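You operate a simulated robot arm through the tools that you are given. There is no shell and no other tool. Be economical: measure what you need, move in short steps, check, and stop when the job is done.

The job below is to be done with a simulated robot arm. You get a single attempt, and the scene is never put back.

TASK
Scrub the dirt off the green saucer with the round scrub brush.
Fine: brush back; saucer on the long counter, the wide orange pot standing in it. What is to be rubbed or washed off counts as gone when no trace of it is left.
Where things are to end (x, y in the base frame): green saucer within 100 mm of [50, 700].

The check looks at the end state, three seconds after you hand in, the way a careful person would. Anything else that was tipped, shoved, dropped, spilled or broken makes it a failure.

THE ROBOT
A 7-joint arm with a two-finger parallel gripper, fixed in place. Base frame: the origin is at the foot of the arm, x ahead of it, y to its left, z up; the work surface is at about z = 910. Lengths are in mm, angles in rad, forces in N, time in s.
With the tool pointing down near the work surface it reaches from about 340 to 780 mm from the base axis. Its first joint turns from -2.897 to 2.897 rad. Payload 3.91 kg.
The TCP is the grasp point between the finger pads, 30 mm short of the fingertips. In the tool frame z runs along the fingers and y along their closing line. The gripper opens to 110 mm. The fingers are 20 mm wide and 10 mm thick; the gripper's body (48 by 112 mm) begins 55 mm behind the TCP.
Orientation is that of the tool frame in the base frame, as [roll, pitch, yaw] about the fixed x, y, z axes, in that order (R = Rz(yaw) Ry(pitch) Rx(roll)). With the fingers straight down and closing along the base's y, the tool's x points along the base's -x, its y along +y and its z along -z.

THE INTERFACE
- The arm moves only by the tool apply_moves. Its arguments are lists of equal length, an entry for each row: "jaw": the gripper command, from -1 (fully open) to 1 (shut), values between in proportion; "travel": the shift along the tool's x, y, z in mm, a list of three; "turn": the turn, a rotation vector about the tool's x, y, z in rad, a list of three. In form: {"jaw": [jaw, ...], "travel": [[tx, ty, tz], ...], "turn": [[rx, ry, rz], ...]}. A call has 1 to 10 rows; each row shifts and turns the commanded pose from where the row before left it, along the tool's axes as they then stand. A row lasts 0.2 s, in which the tool goes at most 50 mm and 0.15 rad; a call with a longer step from one row to the next is refused whole, and so is a gripper value outside its range. A pose out of reach is approached as far as the arm can. The call stops where the force on the tool passes 40 N (or 10 N more than at its start, if that is more) or the arm is blocked; 0.2 s more then pass. The fingers move at their own pace (about 153 mm/s each) and stop on an object; they squeeze with about 23 N. The grip force told is the motor's: it shows also when the fingers shut on nothing. Time passes only in rows, and 0.2 s behind the last, so rows that do not move let the fingers close. It gives the time, the measured TCP pose, the force on the tool (base axes), the opening and the grip force at its end, in the units of the frame above (readings bear some noise), with the torque about the TCP (base axes, N m) and any sound that the robot's microphone picked up.
- Cameras (640 x 400 px; columns grow to the right, rows downward): "scene" is fixed at [397.9, 651.7, 1640.5]; the picture's right is [-0.95, 0.32, 0.00], its down [0.31, 0.91, -0.28] and it looks along [-0.09, -0.26, -0.96] (base axes); focal length 326 px, centre (320, 200). "wrist" rides on the gripper at [77, 7, -114] in the tool frame; the picture's right is [-0.09, 1.00, 0.00], its down [-0.80, -0.07, -0.59] and it looks along [-0.59, -0.05, 0.80] (tool axes); focal length 270 px, centre (320, 200). There is no depth. A picture from a camera that has moved, and an enlarged one, comes with that camera's place and axes in the base frame and with its lens.
- snapshot(camera): a new picture of that camera. The clock stands still meanwhile.
- lift_body(by): slides the trunk up (or, below 0, down) by that many mm; the arm rides with it, the base frame stays. It gives what a move gives, with no picture.
- zoom(camera, box): a new picture of the part [left, top, right, bottom] of that camera's present view, enlarged. The clock stands still meanwhile.
- hand_in(): hands the job in; it is judged then, once.

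Work in short steps. Places have to be worked out from the pictures, the camera data and where the tool is seen: move nearer, look again, correct. Check each grasp and each placing, and mend what went wrong. You have 120 turns and 84 pictures in all, those below and enlarged ones among them. Open the gripper and draw the arm clear of the work before you hand the job in, unless the task says otherwise; then end with one line.

The tools are called after ">>>" as a command line: name --argument value ..., lists and objects as JSON in quotes. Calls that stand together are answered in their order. apply_moves: Moves the arm, as the interface text tells. Its arguments: {"type":"object","properties":{"jaw":{"type":"array"},"travel":{"type":"array"},"turn":{"type":"array"}},"required":["jaw","travel","turn"]} The other tools are called the same way: lift_body (by) slides the trunk up or down; snapshot (camera) takes a picture; zoom (camera, box) takes an enlarged picture of a part of a camera's view; hand_in () hands the job in.

At the start:

```text
clock: 0.0
tcp_pos: [216.6, 435.8, 1220.7]
tool_rot: [-3.141, 0.0, 3.141]
contact_force: [0.0, 0.9, 0.4]
ft_torque: [-0.01, 0.03, 0.04]
opening: 109.8
grip_force: 0.1
trunk travel left (down, up): [-575.0, 35.0]
```

scene: 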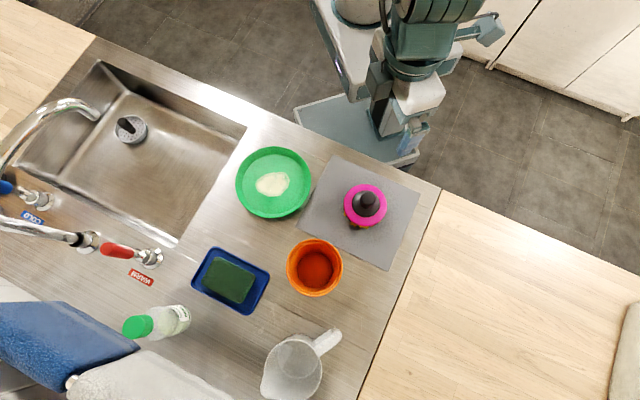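
wrist: 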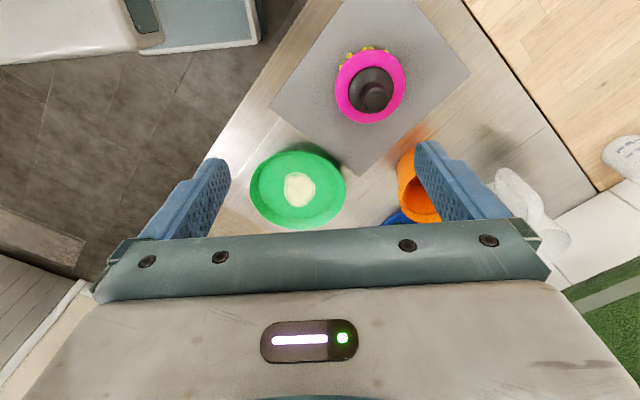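

I'll look closer at the brush, the saucer and the pot before moving.

>>> zoom --camera "scene" --box '[220, 130, 440, 310]'

>>> zoom --camera "wrist" --box '[220, 20, 480, 240]'

```text
2.22 times, centred on (330, 220) of scene
camera zoom: at [397.9, 651.7, 1640.5], right [-0.95, 0.32, 0.0], down [0.31, 0.91, -0.28], along [-0.09, -0.26, -0.96], focal length 725 px, centre (298, 156)
```

zoom: 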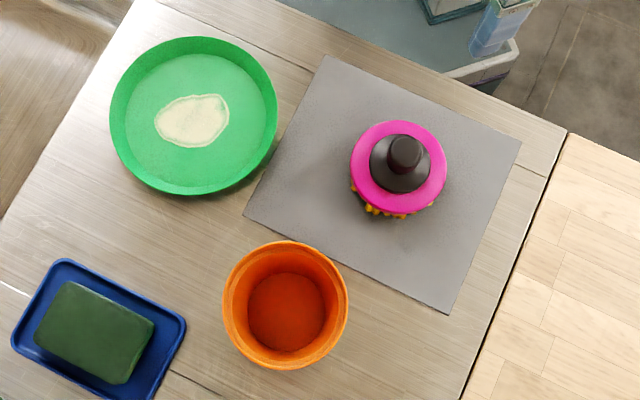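

```text
1.82 times, centred on (350, 130) of wrist
camera zoom: at [141.0, 444.2, 1336.9], right [0.09, 1.0, 0.0], down [0.8, -0.07, 0.59], along [0.59, -0.05, -0.8], focal length 491 px, centre (266, 327)
```

zoom: 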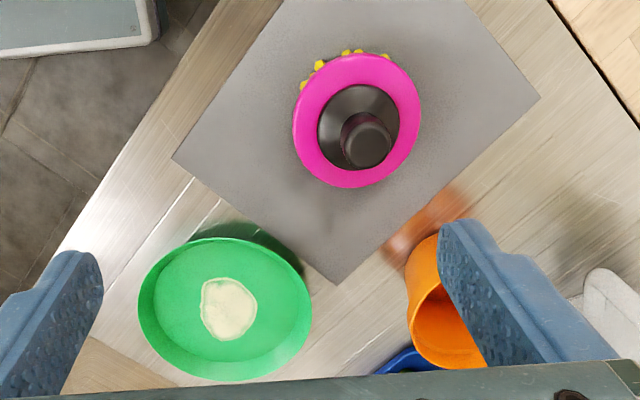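

Triangulating the two views puts the brush axis at about (244, 507), with its knob top at z ≈ 1001 and its pink disc at z ≈ 945. The saucer is near (422, 379) and the pot near (390, 601). I'll go above the brush and look again.

>>> apply_moves --jaw '[-1, -1, -1, -1, -1]' --travel '[[-7, 18, 0], [-7, 18, 25], [-7, 18, 30], [-6.4, 17.2, 30], [0, 0, 15]]' --turn '[[0, 0, 0], [0, 0, 0], [0, 0, 0], [0, 0, 0], [0, 0, 0]]'

>>> snapshot --camera "wrist"

>>> zoom --camera "scene" --box '[300, 130, 440, 240]'

```text
clock: 1.2
tcp_pos: [242.8, 507.6, 1121.0]
tool_rot: [3.141, 0.0, -3.141]
contact_force: [0.0, 0.0, -0.9]
ft_torque: [0.03, 0.03, 0.01]
opening: 109.9
grip_force: 0.0
trunk travel left (down, up): [-575.0, 35.0]
```

```text
79 pictures are left
camera wrist: at [167.0, 515.9, 1236.8], right [0.09, 1.0, 0.0], down [0.8, -0.07, 0.59], along [0.59, -0.05, -0.8], focal length 270 px, centre (320, 200)
```

wrist: 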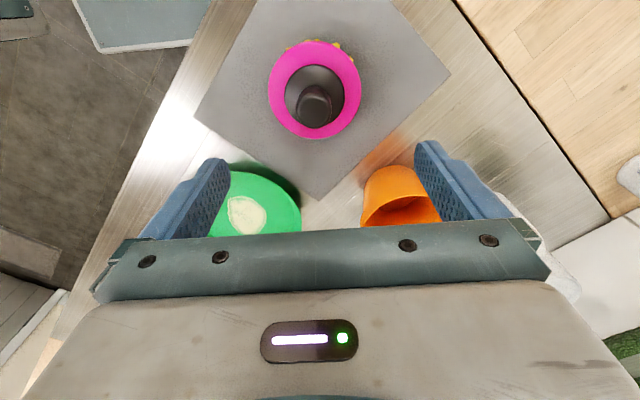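

```text
3.64 times, centred on (370, 185) of scene
camera zoom: at [397.9, 651.7, 1640.5], right [-0.95, 0.32, 0.0], down [0.31, 0.91, -0.28], along [-0.09, -0.26, -0.96], focal length 1186 px, centre (138, 254)
```

zoom: 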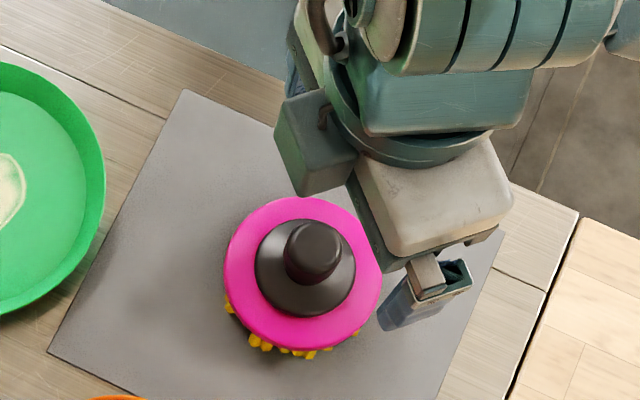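

The wrist view agrees: the knob is at about (240, 506). I'll lower to TCP z ≈ 991 with the fingers open either side of it, then close.

>>> apply_moves --jaw '[-1, -1, -1, -1, -1]' --travel '[[3, -1.5, 40], [0, 0, 40], [0, 0, 30], [0, 0, 20], [0, 0, 0]]' --turn '[[0, 0, 0], [0, 0, 0], [0, 0, 0], [0, 0, 0], [0, 0, 0]]'

>>> snapshot --camera "wrist"

>>> zoom --camera "scene" --box '[300, 130, 440, 240]'

```text
clock: 2.4
tcp_pos: [241.3, 506.7, 990.4]
tool_rot: [-3.141, 0.001, 3.141]
contact_force: [-0.6, 1.0, 1.0]
ft_torque: [0.0, 0.01, 0.03]
opening: 110.1
grip_force: 0.0
trunk travel left (down, up): [-575.0, 35.0]
```

```text
77 pictures are left
camera wrist: at [165.6, 515.3, 1106.0], right [0.09, 1.0, 0.0], down [0.8, -0.07, 0.59], along [0.59, -0.05, -0.8], focal length 270 px, centre (320, 200)
```

wrist: 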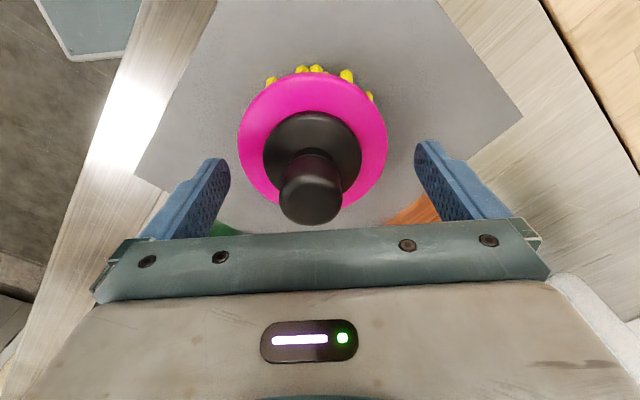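

```text
3.64 times, centred on (370, 185) of scene
camera zoom: at [397.9, 651.7, 1640.5], right [-0.95, 0.32, 0.0], down [0.31, 0.91, -0.28], along [-0.09, -0.26, -0.96], focal length 1186 px, centre (138, 254)
```

zoom: 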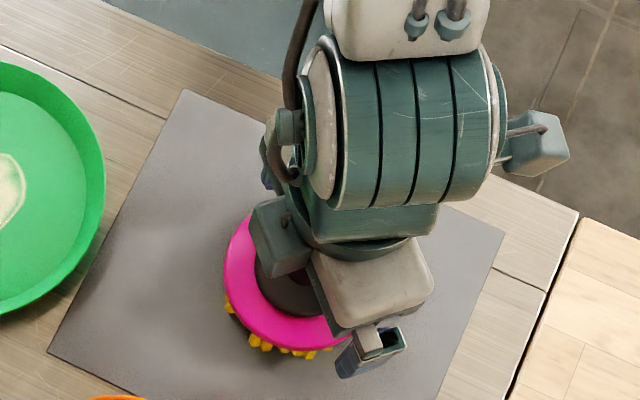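

The knob sits between the fingers, about 2 mm off centre. I'll nudge over and close.

>>> apply_moves --jaw '[-1, 0.3, 1, 1, 1]' --travel '[[2, -2, 0], [0, 0, 0], [0, 0, 0], [0, 0, 0], [0, 0, 0]]' --turn '[[0, 0, 0], [0, 0, 0], [0, 0, 0], [0, 0, 0], [0, 0, 0]]'

>>> snapshot --camera "wrist"

```text
clock: 3.6
tcp_pos: [239.3, 504.0, 990.8]
tool_rot: [-3.141, 0.0, -3.141]
contact_force: [0.2, 0.1, -1.3]
ft_torque: [0.01, 0.01, 0.0]
opening: 57.8
grip_force: 23.1
trunk travel left (down, up): [-575.0, 35.0]
```

```text
75 pictures are left
camera wrist: at [163.4, 512.6, 1106.0], right [0.09, 1.0, 0.0], down [0.8, -0.07, 0.59], along [0.59, -0.05, -0.8], focal length 270 px, centre (320, 200)
```

wrist: 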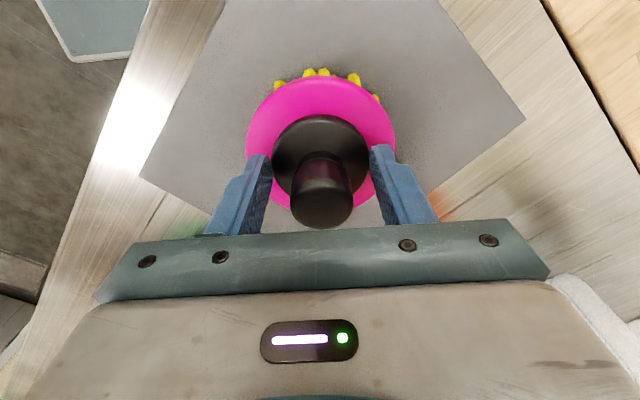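

The opening stopped at 57.8 mm, so the tips caught the wider flange below the stem. I'll open, rise 9 mm and close on the stem instead.

>>> apply_moves --jaw '[0.3, -0.2, -0.2, 1, 1, 1, 1]' --travel '[[0, 0, 0], [0, 0, 0], [0, 0, -9], [0, 0, 0], [0, 0, 0], [0, 0, 0], [0, 0, 0]]' --turn '[[0, 0, 0], [0, 0, 0], [0, 0, 0], [0, 0, 0], [0, 0, 0], [0, 0, 0], [0, 0, 0]]'

>>> snapshot --camera "wrist"

```text
clock: 5.2
tcp_pos: [240.1, 503.2, 998.6]
tool_rot: [-3.14, 0.001, -3.14]
contact_force: [-0.2, -0.3, -0.4]
ft_torque: [-0.05, 0.0, -0.01]
opening: 30.5
grip_force: 22.9
trunk travel left (down, up): [-575.0, 35.0]
```

```text
74 pictures are left
camera wrist: at [163.3, 512.2, 1115.4], right [0.09, 1.0, 0.0], down [0.8, -0.07, 0.59], along [0.59, -0.05, -0.8], focal length 270 px, centre (320, 200)
```

wrist: 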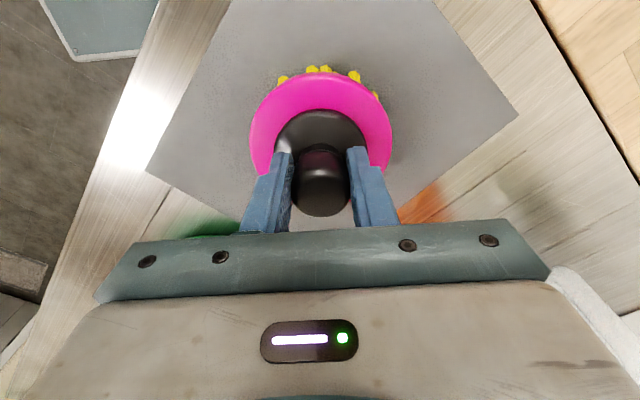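

The grip on the stem is good at 30.5 mm, with the TCP about 87 mm above the bristle bottom. I'll lift and check the brush hangs straight, then carry it above the saucer at about (422, 381).

>>> apply_moves --jaw '[1, 1, 1, 1, 1, 1, 1, 1, 1]' --travel '[[0, 0, -20], [0, 0, -35], [0, 0, -35], [-36, -24, 0], [-37, -25, 0], [-37, -25, 0], [-37, -25, 0], [-35, -23, 0], [0, 0, 0]]' --turn '[[0, 0, 0], [0, 0, 0], [0, 0, 0], [0, 0, 0], [0, 0, 0], [0, 0, 0], [0, 0, 0], [0, 0, 0], [0, 0, 0]]'

>>> snapshot --camera "wrist"

>>> snapshot --camera "scene"

```text
clock: 7.2
tcp_pos: [419.5, 381.0, 1088.0]
tool_rot: [3.141, 0.0, -3.141]
contact_force: [0.3, -0.5, -1.3]
ft_torque: [0.01, -0.04, -0.03]
opening: 30.7
grip_force: 23.0
trunk travel left (down, up): [-575.0, 35.0]
```

```text
73 pictures are left
camera wrist: at [343.0, 388.7, 1204.3], right [0.09, 1.0, 0.0], down [0.8, -0.07, 0.59], along [0.59, -0.05, -0.8], focal length 270 px, centre (320, 200)
```

wrist: 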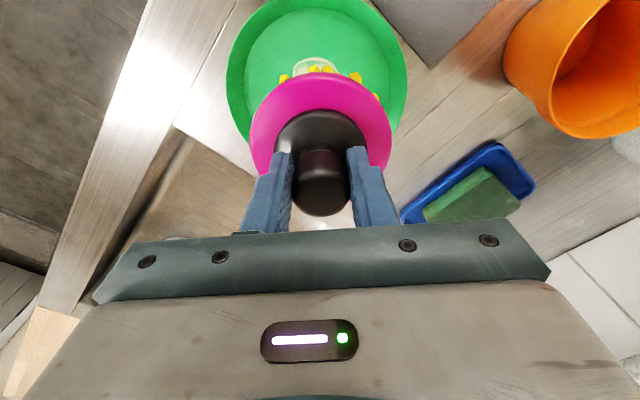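

```text
72 pictures are left
```

scene: 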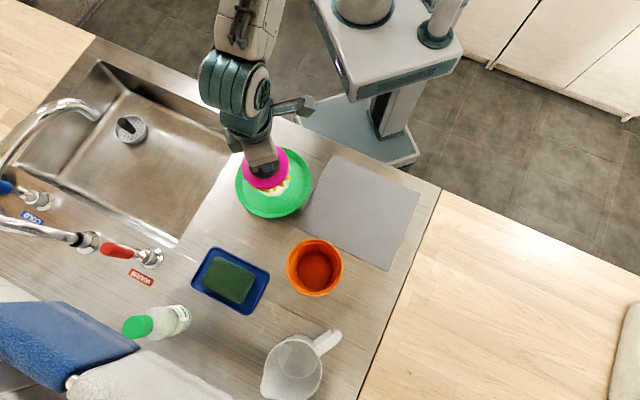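

The brush hangs straight and the saucer centre is about (421, 381). I'll lower slowly until the bristles meet the saucer floor, which I expect at TCP z ≈ 1002.

>>> apply_moves --jaw '[1, 1, 1, 1, 1, 1]' --travel '[[-1.5, 0, 35], [0, 0, 30], [0, 0, 10], [0, 0, 4], [0, 0, 3], [0, 0, 0]]' --turn '[[0, 0, 0], [0, 0, 0], [0, 0, 0], [0, 0, 0], [0, 0, 0], [0, 0, 0]]'

>>> zoom --camera "scene" --box '[220, 120, 330, 230]'

```text
clock: 8.6
tcp_pos: [422.6, 381.0, 1008.3]
tool_rot: [-3.141, -0.001, 3.141]
contact_force: [0.3, -0.7, -1.3]
ft_torque: [0.03, -0.02, -0.03]
opening: 30.4
grip_force: 22.4
trunk travel left (down, up): [-575.0, 35.0]
```

```text
3.64 times, centred on (275, 175) of scene
camera zoom: at [397.9, 651.7, 1640.5], right [-0.95, 0.32, 0.0], down [0.31, 0.91, -0.28], along [-0.09, -0.26, -0.96], focal length 1186 px, centre (484, 291)
```

zoom: 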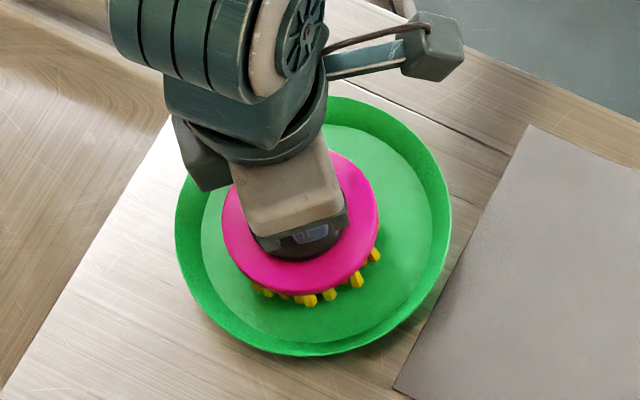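

Still no contact, and the brush is near the saucer's centre. I'll continue down in 2 mm steps.

>>> apply_moves --jaw '[1, 1, 1, 1]' --travel '[[0, 0, 2], [0, 0, 2], [0, 0, 2], [0, 0, 0]]' --turn '[[0, 0, 0], [0, 0, 0], [0, 0, 0], [0, 0, 0]]'

```text
clock: 9.6
tcp_pos: [422.7, 380.0, 1000.7]
tool_rot: [-3.141, 0.0, -3.141]
contact_force: [-0.1, -0.6, -0.9]
ft_torque: [-0.01, 0.0, -0.02]
opening: 30.5
grip_force: 22.9
trunk travel left (down, up): [-575.0, 35.0]
```

>>> apply_moves --jaw '[1, 1, 1]' --travel '[[0, 0, 1], [0, 0, 1], [0, 0, 0]]' --turn '[[0, 0, 0], [0, 0, 0], [0, 0, 0]]'

```text
clock: 10.4
tcp_pos: [421.9, 380.5, 1000.3]
tool_rot: [3.14, 0.002, 3.141]
contact_force: [0.7, 0.9, 4.4]
ft_torque: [-0.01, -0.04, 0.05]
opening: 30.4
grip_force: 23.4
trunk travel left (down, up): [-575.0, 35.0]
```

The bristles now bear at about 5 N. I'll scrub with strokes of about 22 mm in x and watch the force.

>>> apply_moves --jaw '[1, 1, 1, 1, 1, 1, 1, 1]' --travel '[[11, 0, 0.5], [11, 0, 0], [-11, 0, 0], [-11, 0, 0], [-11, 0, 0], [-11, 0, 0], [11, 0, 0], [11, 0, 0]]' --turn '[[0, 0, 0], [0, 0, 0], [0, 0, 0], [0, 0, 0], [0, 0, 0], [0, 0, 0], [0, 0, 0], [0, 0, 0]]'

>>> zoom --camera "scene" --box '[220, 120, 330, 230]'

```text
clock: 12.2
tcp_pos: [422.1, 379.8, 999.8]
tool_rot: [3.141, 0.0, -3.141]
contact_force: [1.3, -1.2, 7.0]
ft_torque: [0.08, -0.29, -0.01]
opening: 30.0
grip_force: 23.2
trunk travel left (down, up): [-575.0, 35.0]
```

```text
3.64 times, centred on (275, 175) of scene
camera zoom: at [397.9, 651.7, 1640.5], right [-0.95, 0.32, 0.0], down [0.31, 0.91, -0.28], along [-0.09, -0.26, -0.96], focal length 1186 px, centre (484, 291)
```

zoom: 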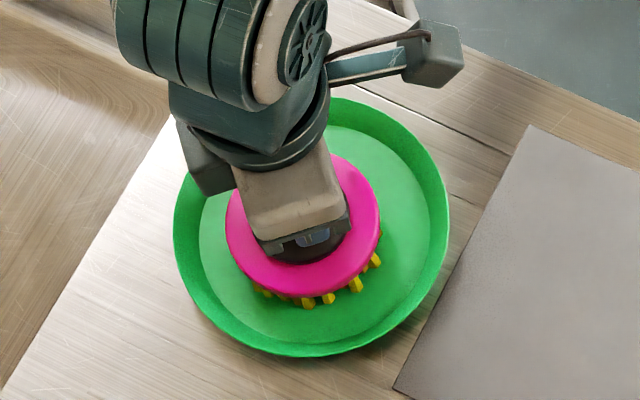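

The saucer barely shifted. Next come a circle and y-strokes, to cover the whole stain and beyond.

>>> apply_moves --jaw '[1, 1, 1, 1, 1, 1, 1, 1, 1, 1]' --travel '[[0, 12, 0], [0, 12, 0], [17, -7, 0], [7, -17, 0], [-7, -17, 0], [-17, -7, 0], [-17, 7, 0], [-7, 17, 0], [7, 17, 0], [17, 7, 0]]' --turn '[[0, 0, 0], [0, 0, 0], [0, 0, 0], [0, 0, 0], [0, 0, 0], [0, 0, 0], [0, 0, 0], [0, 0, 0], [0, 0, 0], [0, 0, 0]]'

>>> apply_moves --jaw '[1, 1, 1, 1, 1, 1, 1, 1, 1, 1]' --travel '[[0, -12, 0], [0, -12, 0], [0, -12, 0], [0, -12, 0], [0, 12, 0], [0, 12, 0], [12, 0, 0], [-12, 0, 0], [-12, 0, 0], [12, 0, 0]]' --turn '[[0, 0, 0], [0, 0, 0], [0, 0, 0], [0, 0, 0], [0, 0, 0], [0, 0, 0], [0, 0, 0], [0, 0, 0], [0, 0, 0], [0, 0, 0]]'

>>> apply_moves --jaw '[1, 1, 1, 1]' --travel '[[0, 0, -20], [0, 0, -40], [45, 0, -30], [45, 0, 0]]' --turn '[[0, 0, 0], [0, 0, 0], [0, 0, 0], [0, 0, 0]]'

>>> zoom --camera "scene" --box '[220, 120, 330, 230]'

```text
clock: 14.4
tcp_pos: [421.6, 407.6, 1001.3]
tool_rot: [3.141, -0.001, -3.141]
contact_force: [-1.2, -0.7, 3.3]
ft_torque: [-0.01, 0.04, 0.06]
opening: 30.3
grip_force: 23.0
trunk travel left (down, up): [-575.0, 35.0]
```

```text
clock: 16.6
tcp_pos: [422.8, 379.7, 999.7]
tool_rot: [3.141, 0.002, 3.14]
contact_force: [1.2, -1.3, 12.3]
ft_torque: [-0.1, -0.11, 0.04]
opening: 30.1
grip_force: 22.7
trunk travel left (down, up): [-575.0, 35.0]
```

```text
refused: row 3 steps farther than a row can; nothing moved
```

```text
3.64 times, centred on (275, 175) of scene
camera zoom: at [397.9, 651.7, 1640.5], right [-0.95, 0.32, 0.0], down [0.31, 0.91, -0.28], along [-0.09, -0.26, -0.96], focal length 1186 px, centre (484, 291)
```

zoom: 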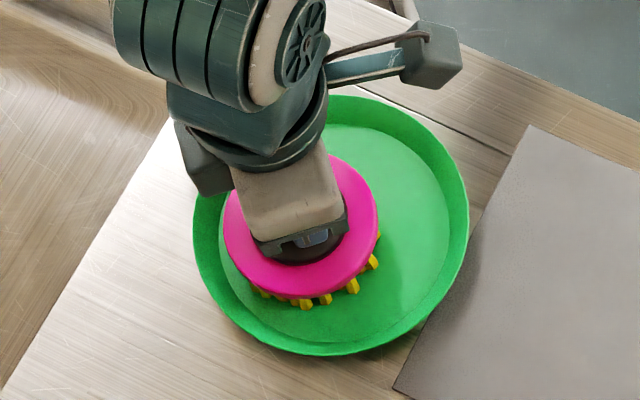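

The third call was refused, because its third row was longer than 50 mm. The saucer has moved about 12 mm. I'll lift the brush and move it aside to see the floor.

>>> apply_moves --jaw '[1, 1, 1, 1, 1]' --travel '[[0, 0, -20], [0, 0, -40], [30, 20, -30], [40, 25, 0], [40, 25, 0]]' --turn '[[0, 0, 0], [0, 0, 0], [0, 0, 0], [0, 0, 0], [0, 0, 0]]'

>>> zoom --camera "scene" --box '[220, 120, 330, 230]'

>>> snapshot --camera "wrist"

```text
clock: 17.8
tcp_pos: [311.4, 451.3, 1085.7]
tool_rot: [3.141, -0.001, -3.141]
contact_force: [-0.2, 0.0, -0.4]
ft_torque: [-0.02, -0.04, 0.02]
opening: 30.1
grip_force: 22.8
trunk travel left (down, up): [-575.0, 35.0]
```

```text
3.64 times, centred on (275, 175) of scene
camera zoom: at [397.9, 651.7, 1640.5], right [-0.95, 0.32, 0.0], down [0.31, 0.91, -0.28], along [-0.09, -0.26, -0.96], focal length 1186 px, centre (484, 291)
```

zoom: 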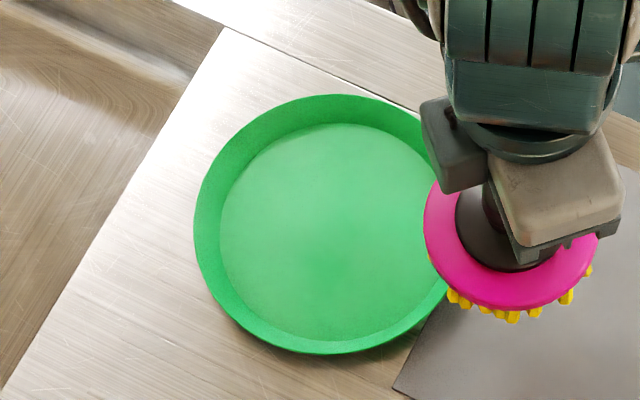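

```text
67 pictures are left
camera wrist: at [236.2, 460.5, 1203.5], right [0.09, 1.0, 0.0], down [0.8, -0.07, 0.59], along [0.59, -0.05, -0.8], focal length 270 px, centre (320, 200)
```

wrist: 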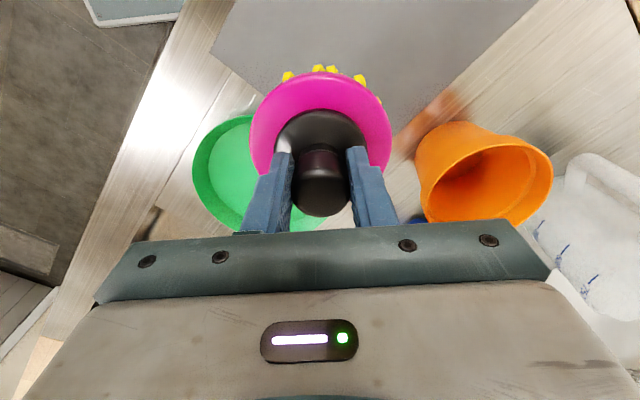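

The floor looks clean. I'll take the brush back above its place on the mat at (240, 503.5) and inspect the saucer unobstructed before letting go.

>>> apply_moves --jaw '[1, 1, 1]' --travel '[[35, 26, 0], [36, 26, 0], [0, 0, 0]]' --turn '[[0, 0, 0], [0, 0, 0], [0, 0, 0]]'

>>> zoom --camera "scene" --box '[235, 140, 315, 220]'

```text
clock: 18.6
tcp_pos: [245.5, 503.2, 1088.2]
tool_rot: [-3.141, 0.0, 3.141]
contact_force: [0.1, 0.3, -0.4]
ft_torque: [-0.02, 0.01, -0.02]
opening: 29.8
grip_force: 23.0
trunk travel left (down, up): [-575.0, 35.0]
```

```text
5.00 times, centred on (275, 180) of scene
camera zoom: at [397.9, 651.7, 1640.5], right [-0.95, 0.32, 0.0], down [0.31, 0.91, -0.28], along [-0.09, -0.26, -0.96], focal length 1630 px, centre (545, 300)
```

zoom: 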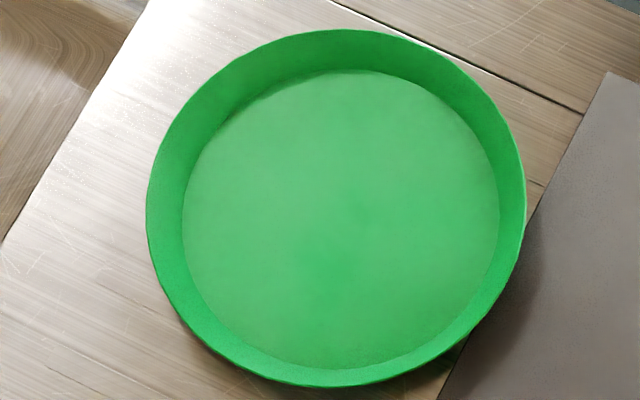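

No dirt is left in this view, and I'll confirm it up close later. Now I'll set the brush down on the mat where it stood.

>>> apply_moves --jaw '[1, 1, 1, 1, 1, 1]' --travel '[[3, 0, 40], [1, 0, 35], [0, 0, 10], [0, 0, 2], [0, 0, 1.5], [0, 0, 0]]' --turn '[[0, 0, 0], [0, 0, 0], [0, 0, 0], [0, 0, 0], [0, 0, 0], [0, 0, 0]]'

```text
clock: 20.0
tcp_pos: [237.6, 503.5, 1000.0]
tool_rot: [3.141, 0.0, 3.141]
contact_force: [-0.3, 1.0, -0.5]
ft_torque: [-0.03, -0.01, -0.04]
opening: 30.3
grip_force: 23.0
trunk travel left (down, up): [-575.0, 35.0]
```

>>> apply_moves --jaw '[1, 1, 1]' --travel '[[-2, 0, 1], [0, 0, 1], [0, 0, 0]]' --turn '[[0, 0, 0], [0, 0, 0], [0, 0, 0]]'

```text
clock: 20.8
tcp_pos: [239.6, 503.0, 999.4]
tool_rot: [3.138, 0.0, 3.141]
contact_force: [-0.6, 1.4, 5.8]
ft_torque: [-0.14, -0.21, -0.01]
opening: 30.2
grip_force: 22.9
trunk travel left (down, up): [-575.0, 35.0]
```

The brush rests on the mat at 6 N. I'll release it and rise straight up.

>>> apply_moves --jaw '[0.3, -0.3, -1, -1, -1, -1, -1]' --travel '[[0, 0, 0], [0, 0, 0], [0, 0, 0], [0, 0, -30], [0, 0, -45], [0, 0, -45], [0, 0, 0]]' --turn '[[0, 0, 0], [0, 0, 0], [0, 0, 0], [0, 0, 0], [0, 0, 0], [0, 0, 0], [0, 0, 0]]'

>>> snapshot --camera "wrist"

>>> snapshot --camera "scene"

```text
clock: 22.4
tcp_pos: [240.1, 503.8, 1119.7]
tool_rot: [-3.141, 0.0, 3.141]
contact_force: [0.4, 0.4, -0.9]
ft_torque: [-0.02, 0.0, -0.01]
opening: 109.8
grip_force: 0.1
trunk travel left (down, up): [-575.0, 35.0]
```

```text
65 pictures are left
camera wrist: at [164.4, 512.4, 1236.6], right [0.09, 1.0, 0.0], down [0.8, -0.07, 0.59], along [0.59, -0.05, -0.8], focal length 270 px, centre (320, 200)
```

wrist: 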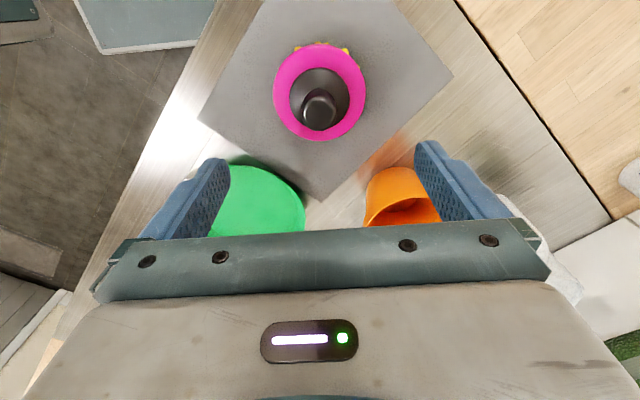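

```text
64 pictures are left
```

scene: 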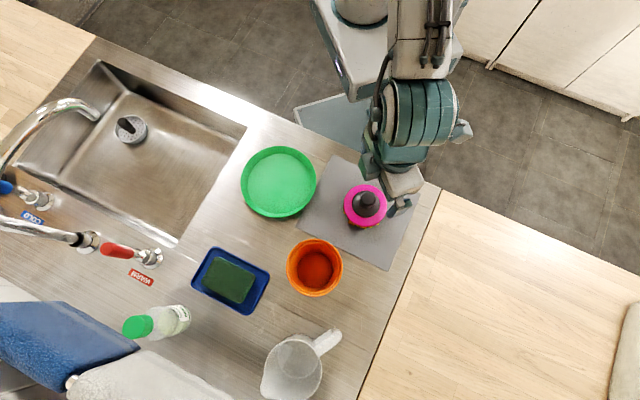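

The brush is back upright on its mat. The saucer is now near (408, 387), with its rim at z ≈ 929, radius about 88 and a flared wall. I'll grip the rim on the side nearest the base with the tool turned radially, so I go there high up and turn about 0.81 rad.

>>> apply_moves --jaw '[-1, -1, -1, -1, -1]' --travel '[[-17, -39, 0], [-17, -39, 0], [-17, -39, 0], [-17, -39, 0], [-17, -38, 0]]' --turn '[[0, 0, 0], [0, 0, 0], [0, 0, 0], [0, 0, 0], [0, 0, 0]]'

>>> apply_moves --jaw '[-1, -1, -1, -1, -1, -1, -1]' --travel '[[0, 0, 0], [0, 0, 0], [0, 0, 0], [0, 0, 0], [0, 0, 0], [0, 0, 0], [0, 0, 0]]' --turn '[[0, 0, 0.135], [0, 0, 0.135], [0, 0, 0.135], [0, 0, 0.135], [0, 0, 0.135], [0, 0, 0.135], [0, 0, 0]]'

>>> snapshot --camera "wrist"

```text
clock: 23.6
tcp_pos: [327.6, 310.3, 1119.7]
tool_rot: [-3.141, -0.001, -3.141]
contact_force: [-0.4, -0.3, -0.6]
ft_torque: [0.0, 0.03, 0.0]
opening: 110.1
grip_force: 0.0
trunk travel left (down, up): [-575.0, 35.0]
```

```text
clock: 25.2
tcp_pos: [325.5, 310.0, 1118.6]
tool_rot: [-3.141, 0.001, 2.329]
contact_force: [-0.1, 0.0, 0.4]
ft_torque: [0.05, 0.05, 0.01]
opening: 109.9
grip_force: 0.1
trunk travel left (down, up): [-575.0, 35.0]
```

```text
63 pictures are left
camera wrist: at [278.4, 371.8, 1234.8], right [0.78, 0.62, 0.0], down [0.5, -0.63, 0.59], along [0.37, -0.47, -0.8], focal length 270 px, centre (320, 200)
```

wrist: 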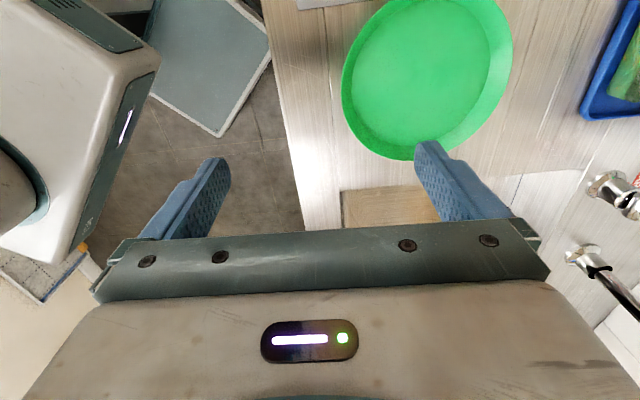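

The wrist view confirms the saucer is clean, with its centre at about (406, 389) and its near rim at (342.5, 328). I'll tilt the tool 0.45 rad to follow the flared wall, narrow the fingers and hover near the rim.

>>> apply_moves --jaw '[0.2, 0.2, 0.2, 0.6, 0.6, 0.6, 0.6]' --travel '[[0, 0, 0], [0, 0, 0], [0, 0, 0], [1.4, -20, 37], [0, -20, 37], [0, -20, 37], [0, 0, 0]]' --turn '[[-0.15, 0, 0], [-0.15, 0, 0], [-0.15, 0, 0], [0, 0, 0], [0, 0, 0], [0, 0, 0], [0, 0, 0]]'

>>> snapshot --camera "wrist"

>>> zoom --camera "scene" --box '[220, 100, 340, 220]'

```text
clock: 26.8
tcp_pos: [320.8, 306.7, 993.6]
tool_rot: [2.691, 0.001, 2.331]
contact_force: [-0.5, 0.1, 0.1]
ft_torque: [-0.02, 0.03, -0.07]
opening: 22.2
grip_force: 0.1
trunk travel left (down, up): [-575.0, 35.0]
```

```text
62 pictures are left
camera wrist: at [236.7, 333.5, 1101.0], right [0.71, 0.56, 0.43], down [0.32, -0.8, 0.5], along [0.63, -0.22, -0.75], focal length 270 px, centre (320, 200)
```

wrist: 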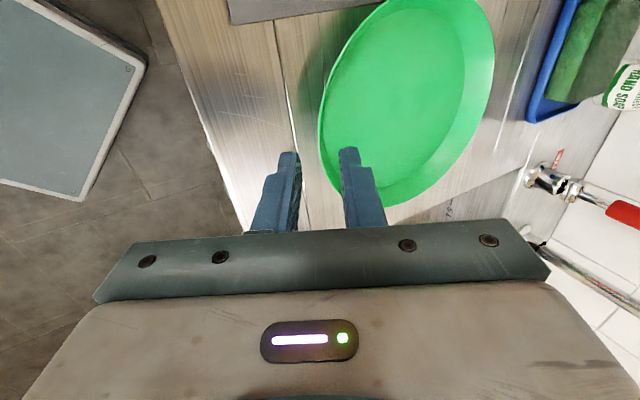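

```text
3.33 times, centred on (280, 160) of scene
camera zoom: at [397.9, 651.7, 1640.5], right [-0.95, 0.32, 0.0], down [0.31, 0.91, -0.28], along [-0.09, -0.26, -0.96], focal length 1087 px, centre (453, 333)
```

zoom: 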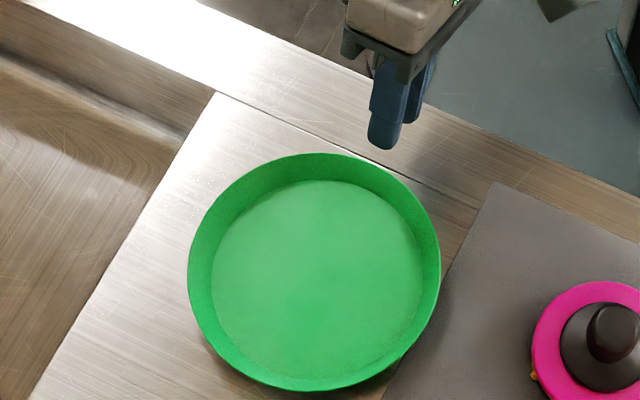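

The pinch plane lines up with the near rim. I'll slide in along the wall, with the outer finger just outside it and clear of the counter, then check.

>>> apply_moves --jaw '[0.6, 0.6, 0.6, 0.6]' --travel '[[0, 6, 20], [0, 0, 18], [0, 0, 7], [0, 0, 0]]' --turn '[[0, 0, 0], [0, 0, 0], [0, 0, 0], [0, 0, 0]]'

>>> zoom --camera "wrist" --box '[240, 80, 440, 240]'

>>> zoom --camera "scene" --box '[240, 110, 320, 190]'

```text
clock: 27.8
tcp_pos: [338.1, 324.1, 955.2]
tool_rot: [2.693, 0.0, 2.333]
contact_force: [0.1, -0.6, -0.7]
ft_torque: [0.03, 0.04, 0.01]
opening: 22.1
grip_force: 0.0
trunk travel left (down, up): [-575.0, 35.0]
```

```text
2.50 times, centred on (340, 160) of wrist
camera zoom: at [254.4, 351.3, 1063.1], right [0.71, 0.56, 0.43], down [0.32, -0.8, 0.5], along [0.63, -0.22, -0.75], focal length 676 px, centre (270, 300)
```

zoom: 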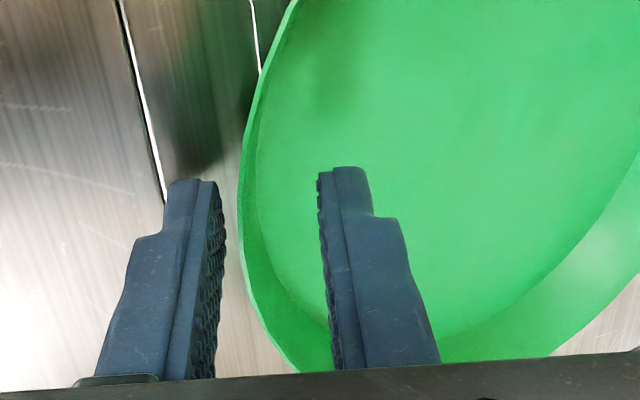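

```text
5.00 times, centred on (280, 150) of scene
camera zoom: at [397.9, 651.7, 1640.5], right [-0.95, 0.32, 0.0], down [0.31, 0.91, -0.28], along [-0.09, -0.26, -0.96], focal length 1630 px, centre (520, 450)
```

zoom: 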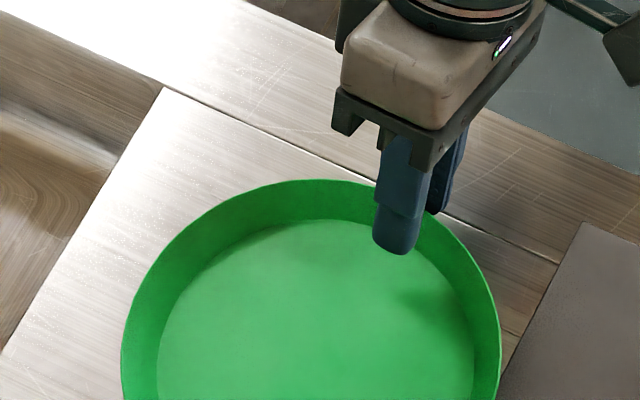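

The fingers straddle the wall but the tips are only about at rim level. I'll go 6 mm deeper along the wall.

>>> apply_moves --jaw '[0.6, 0.6, 0.6]' --travel '[[0, 0, 3], [0, 0, 3], [0, 0, 0]]' --turn '[[0, 0, 0], [0, 0, 0], [0, 0, 0]]'

>>> zoom --camera "wrist" --box '[260, 100, 400, 240]'

```text
clock: 28.6
tcp_pos: [340.0, 326.4, 949.7]
tool_rot: [2.692, 0.0, 2.333]
contact_force: [-0.6, -0.2, 0.2]
ft_torque: [0.01, -0.02, 0.01]
opening: 22.0
grip_force: 0.0
trunk travel left (down, up): [-575.0, 35.0]
```

```text
2.86 times, centred on (330, 170) of wrist
camera zoom: at [255.8, 353.2, 1057.6], right [0.71, 0.56, 0.43], down [0.32, -0.8, 0.5], along [0.63, -0.22, -0.75], focal length 772 px, centre (291, 286)
```

zoom: 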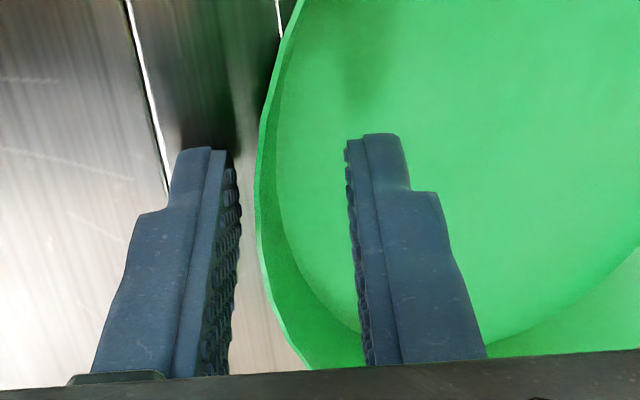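

The outer finger is close to the wall and the inner one farther off, as planned. I'll go 2 mm deeper, close while shifting toward the outer finger, and squeeze.

>>> apply_moves --jaw '[0.6, 0.7, 0.82, 1, 1, 1, 1]' --travel '[[0, 0, 2], [0, -2.5, 0], [0, -2.5, 0], [0, 0, 0], [0, 0, 0], [0, 0, 0], [0, 0, 0]]' --turn '[[0, 0, 0], [0, 0, 0], [0, 0, 0], [0, 0, 0], [0, 0, 0], [0, 0, 0], [0, 0, 0]]'

>>> zoom --camera "wrist" --box '[260, 100, 400, 240]'

>>> zoom --camera "scene" --box '[220, 110, 340, 230]'

```text
clock: 30.2
tcp_pos: [335.7, 323.0, 947.0]
tool_rot: [2.69, 0.0, 2.333]
contact_force: [2.6, 2.2, 9.4]
ft_torque: [0.77, -0.11, -0.26]
opening: 8.6
grip_force: 22.9
trunk travel left (down, up): [-575.0, 35.0]
```

```text
2.86 times, centred on (330, 170) of wrist
camera zoom: at [253.7, 350.1, 1054.0], right [0.71, 0.55, 0.43], down [0.32, -0.8, 0.5], along [0.63, -0.22, -0.75], focal length 772 px, centre (291, 286)
```

zoom: 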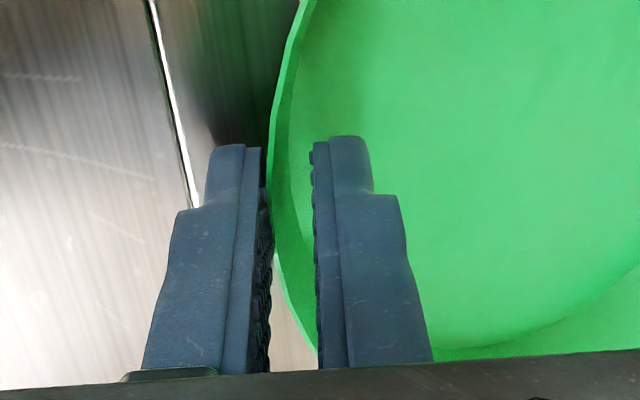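

```text
3.33 times, centred on (280, 170) of scene
camera zoom: at [397.9, 651.7, 1640.5], right [-0.95, 0.32, 0.0], down [0.31, 0.91, -0.28], along [-0.09, -0.26, -0.96], focal length 1087 px, centre (453, 300)
```

zoom: 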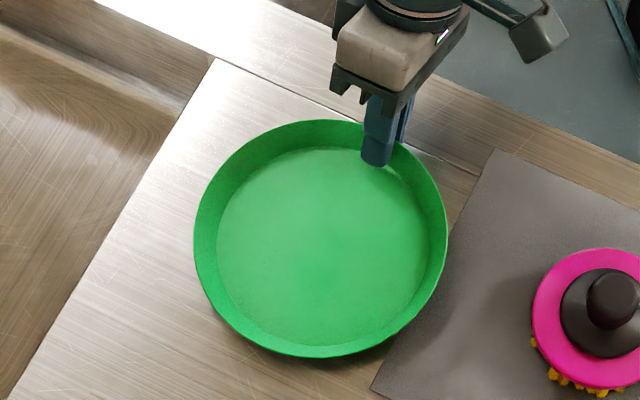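

The grip holds at 8.6 mm. I'll lift 20 mm straight up slowly and look.

>>> apply_moves --jaw '[1, 1, 1, 1]' --travel '[[0, 2.2, -4.5], [0, 3.2, -6.7], [0, 3.3, -6.8], [0, 0, 0]]' --turn '[[0, 0, 0], [0, 0, 0], [0, 0, 0], [0, 0, 0]]'

>>> snapshot --camera "wrist"

>>> zoom --camera "scene" --box '[220, 110, 340, 230]'

```text
clock: 31.2
tcp_pos: [336.4, 322.6, 966.2]
tool_rot: [2.693, 0.001, 2.333]
contact_force: [0.0, 0.1, -0.5]
ft_torque: [-0.01, 0.04, -0.02]
opening: 3.2
grip_force: 23.4
trunk travel left (down, up): [-575.0, 35.0]
```

```text
55 pictures are left
camera wrist: at [252.8, 350.3, 1073.3], right [0.71, 0.56, 0.43], down [0.32, -0.8, 0.51], along [0.63, -0.22, -0.75], focal length 270 px, centre (320, 200)
```

wrist: 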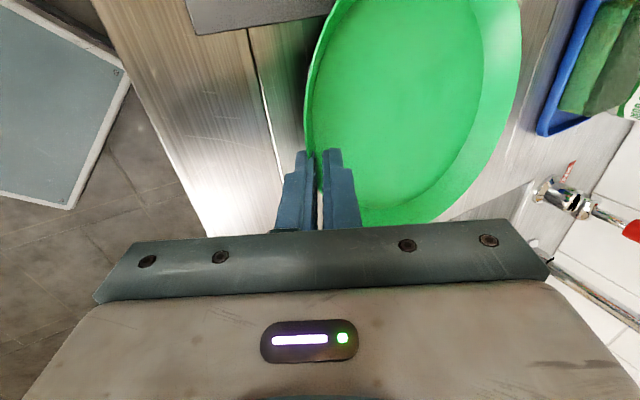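

```text
3.33 times, centred on (280, 170) of scene
camera zoom: at [397.9, 651.7, 1640.5], right [-0.95, 0.32, 0.0], down [0.31, 0.91, -0.28], along [-0.09, -0.26, -0.96], focal length 1087 px, centre (453, 300)
```

zoom: 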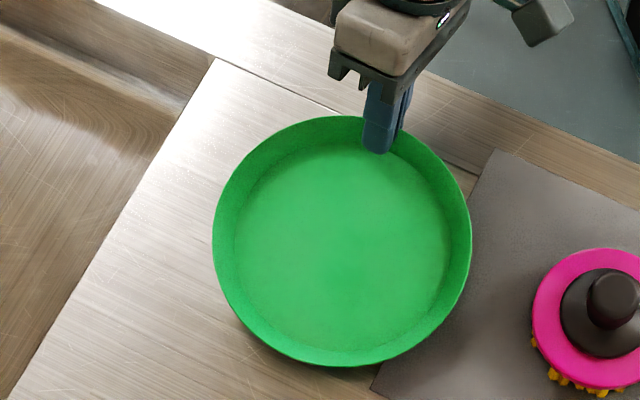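

The saucer is held, with the opening now at 3.2 mm as the wall lies flat between the pads. I'll lift 60 mm more and check its tilt.

>>> apply_moves --jaw '[1, 1, 1, 1]' --travel '[[0, 8.7, -18], [0, 8.7, -18], [0, 8.7, -18], [0, 0, 0]]' --turn '[[0, 0, 0], [0, 0, 0], [0, 0, 0], [0, 0, 0]]'

>>> snapshot --camera "wrist"

>>> zoom --camera "scene" --box '[220, 110, 340, 230]'

```text
clock: 32.2
tcp_pos: [335.4, 321.2, 1026.3]
tool_rot: [2.692, 0.0, 2.332]
contact_force: [0.9, -0.2, -0.6]
ft_torque: [-0.04, 0.02, -0.02]
opening: 3.4
grip_force: 22.9
trunk travel left (down, up): [-575.0, 35.0]
```

```text
53 pictures are left
camera wrist: at [253.1, 348.4, 1133.3], right [0.71, 0.55, 0.43], down [0.32, -0.8, 0.5], along [0.63, -0.22, -0.75], focal length 270 px, centre (320, 200)
```

wrist: 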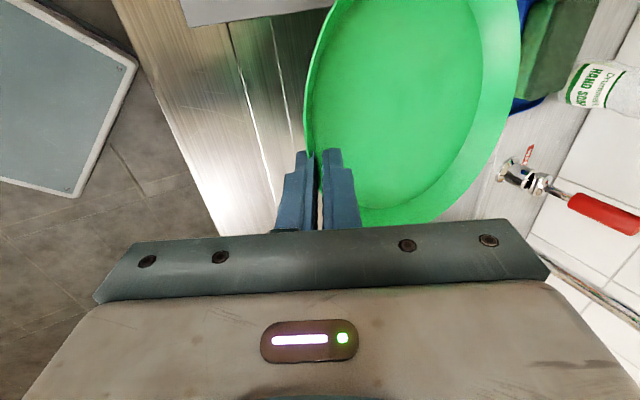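

```text
3.33 times, centred on (280, 170) of scene
camera zoom: at [397.9, 651.7, 1640.5], right [-0.95, 0.32, 0.0], down [0.31, 0.91, -0.28], along [-0.09, -0.26, -0.96], focal length 1087 px, centre (453, 300)
```

zoom: 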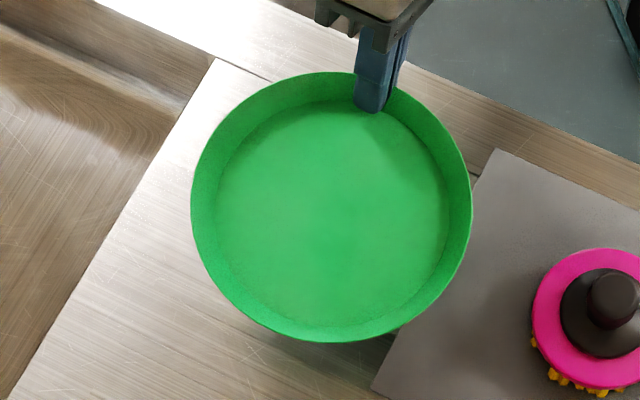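

The saucer is held rigidly but dips a little on the far side, because my tool tilt is less than its wall flare. I'll level it by tilting 0.22 rad more and raise it well above the brush and pot.

>>> apply_moves --jaw '[1, 1, 1, 1, 1, 1, 1]' --travel '[[0, 0, 0], [0, 0, 0], [0, 0, 0], [0, 12, -16], [0, 14, -18], [0, 14, -18], [0, 0, 0]]' --turn '[[-0.075, 0, 0], [-0.075, 0, 0], [-0.07, 0, 0], [0, 0, 0], [0, 0, 0], [0, 0, 0], [0, 0, 0]]'

>>> zoom --camera "scene" --box '[200, 80, 360, 240]'

```text
clock: 33.8
tcp_pos: [336.4, 321.0, 1086.6]
tool_rot: [2.473, 0.002, 2.33]
contact_force: [0.5, 0.2, 0.2]
ft_torque: [-0.05, 0.05, 0.03]
opening: 3.2
grip_force: 23.1
out of reach, approached as far as the arm can: row 6
trunk travel left (down, up): [-575.0, 35.0]
```

```text
2.50 times, centred on (280, 160) of scene
camera zoom: at [397.9, 651.7, 1640.5], right [-0.95, 0.32, 0.0], down [0.31, 0.91, -0.28], along [-0.09, -0.26, -0.96], focal length 815 px, centre (420, 300)
```

zoom: 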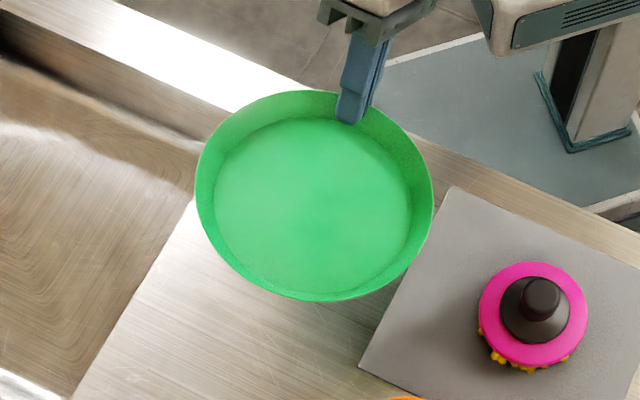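

The saucer is about level at z ≈ 1086. One row hit the arm's inward limit, so from here I'll sweep outward and left toward the wooden counter, at half speed.

>>> apply_moves --jaw '[1, 1, 1, 1, 1, 1, 1, 1, 1, 1]' --travel '[[0, 12, 10], [17.3, 4.8, 3.8], [17.6, 4.8, 3.8], [17.9, 4.8, 3.8], [18.2, 4.8, 3.8], [18.5, 4.8, 3.8], [18.7, 4.8, 3.8], [18.9, 4.8, 3.8], [19.2, 4.8, 3.8], [19.4, 4.8, 3.8]]' --turn '[[0, 0, 0], [0, 0.0229, -0.0289], [0, 0.0229, -0.0289], [0, 0.0229, -0.0289], [0, 0.0229, -0.0289], [0, 0.0229, -0.0289], [0, 0.0229, -0.0289], [0, 0.0229, -0.0289], [0, 0.0229, -0.0289], [0, 0.0229, -0.0289]]'

>>> snapshot --camera "scene"

```text
clock: 36.0
tcp_pos: [250.7, 475.3, 1084.9]
tool_rot: [2.472, 0.002, 2.664]
contact_force: [-0.6, -0.5, -1.0]
ft_torque: [-0.06, 0.03, 0.02]
opening: 2.7
grip_force: 22.7
trunk travel left (down, up): [-575.0, 35.0]
```

```text
50 pictures are left
```

scene: 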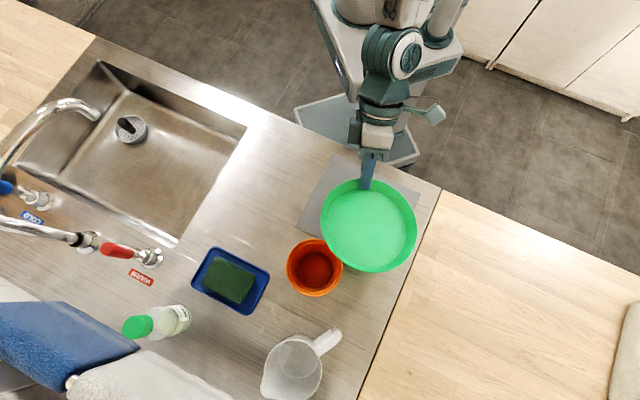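

The sweep is going well, with the TCP at angle 62° and the saucer steady. I'll continue to about 86°.

>>> apply_moves --jaw '[1, 1, 1, 1, 1, 1, 1, 1, 1, 1]' --travel '[[22.3, 4, 3.2], [22.5, 4, 3.2], [22.8, 4, 3.2], [23, 4, 3.2], [23.3, 4, 3.2], [23.5, 4, 3.2], [23.7, 4, 3.2], [24, 4, 3.2], [24.2, 4, 3.2], [24.4, 4, 3.2]]' --turn '[[0, 0.0256, -0.0323], [0, 0.0256, -0.0323], [0, 0.0256, -0.0323], [0, 0.0256, -0.0323], [0, 0.0256, -0.0323], [0, 0.0256, -0.0323], [0, 0.0256, -0.0323], [0, 0.0256, -0.0323], [0, 0.0256, -0.0323], [0, 0.0256, -0.0323]]'

>>> snapshot --camera "scene"

>>> snapshot --camera "wrist"

```text
clock: 38.2
tcp_pos: [52.4, 592.4, 1088.0]
tool_rot: [2.469, -0.005, 3.063]
contact_force: [-0.4, 0.6, -0.6]
ft_torque: [-0.04, 0.0, 0.0]
opening: 2.3
grip_force: 23.1
trunk travel left (down, up): [-575.0, 35.0]
```

```text
49 pictures are left
```

scene: 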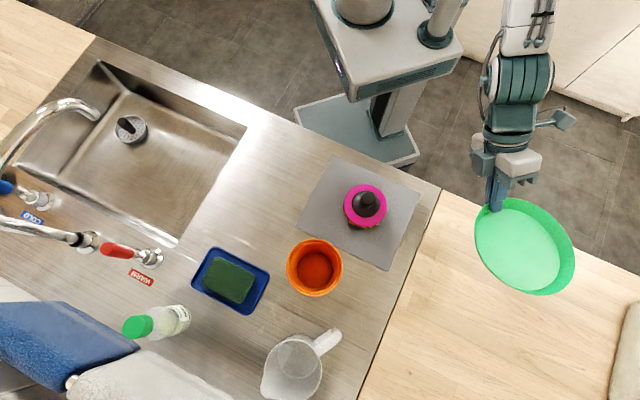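

```text
48 pictures are left
camera wrist: at [-28.4, 533.0, 1183.0], right [0.15, 0.77, 0.62], down [0.77, -0.49, 0.42], along [0.62, 0.41, -0.66], focal length 270 px, centre (320, 200)
```

wrist: 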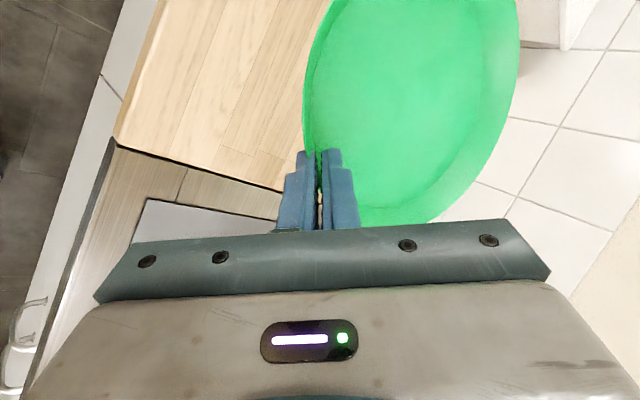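

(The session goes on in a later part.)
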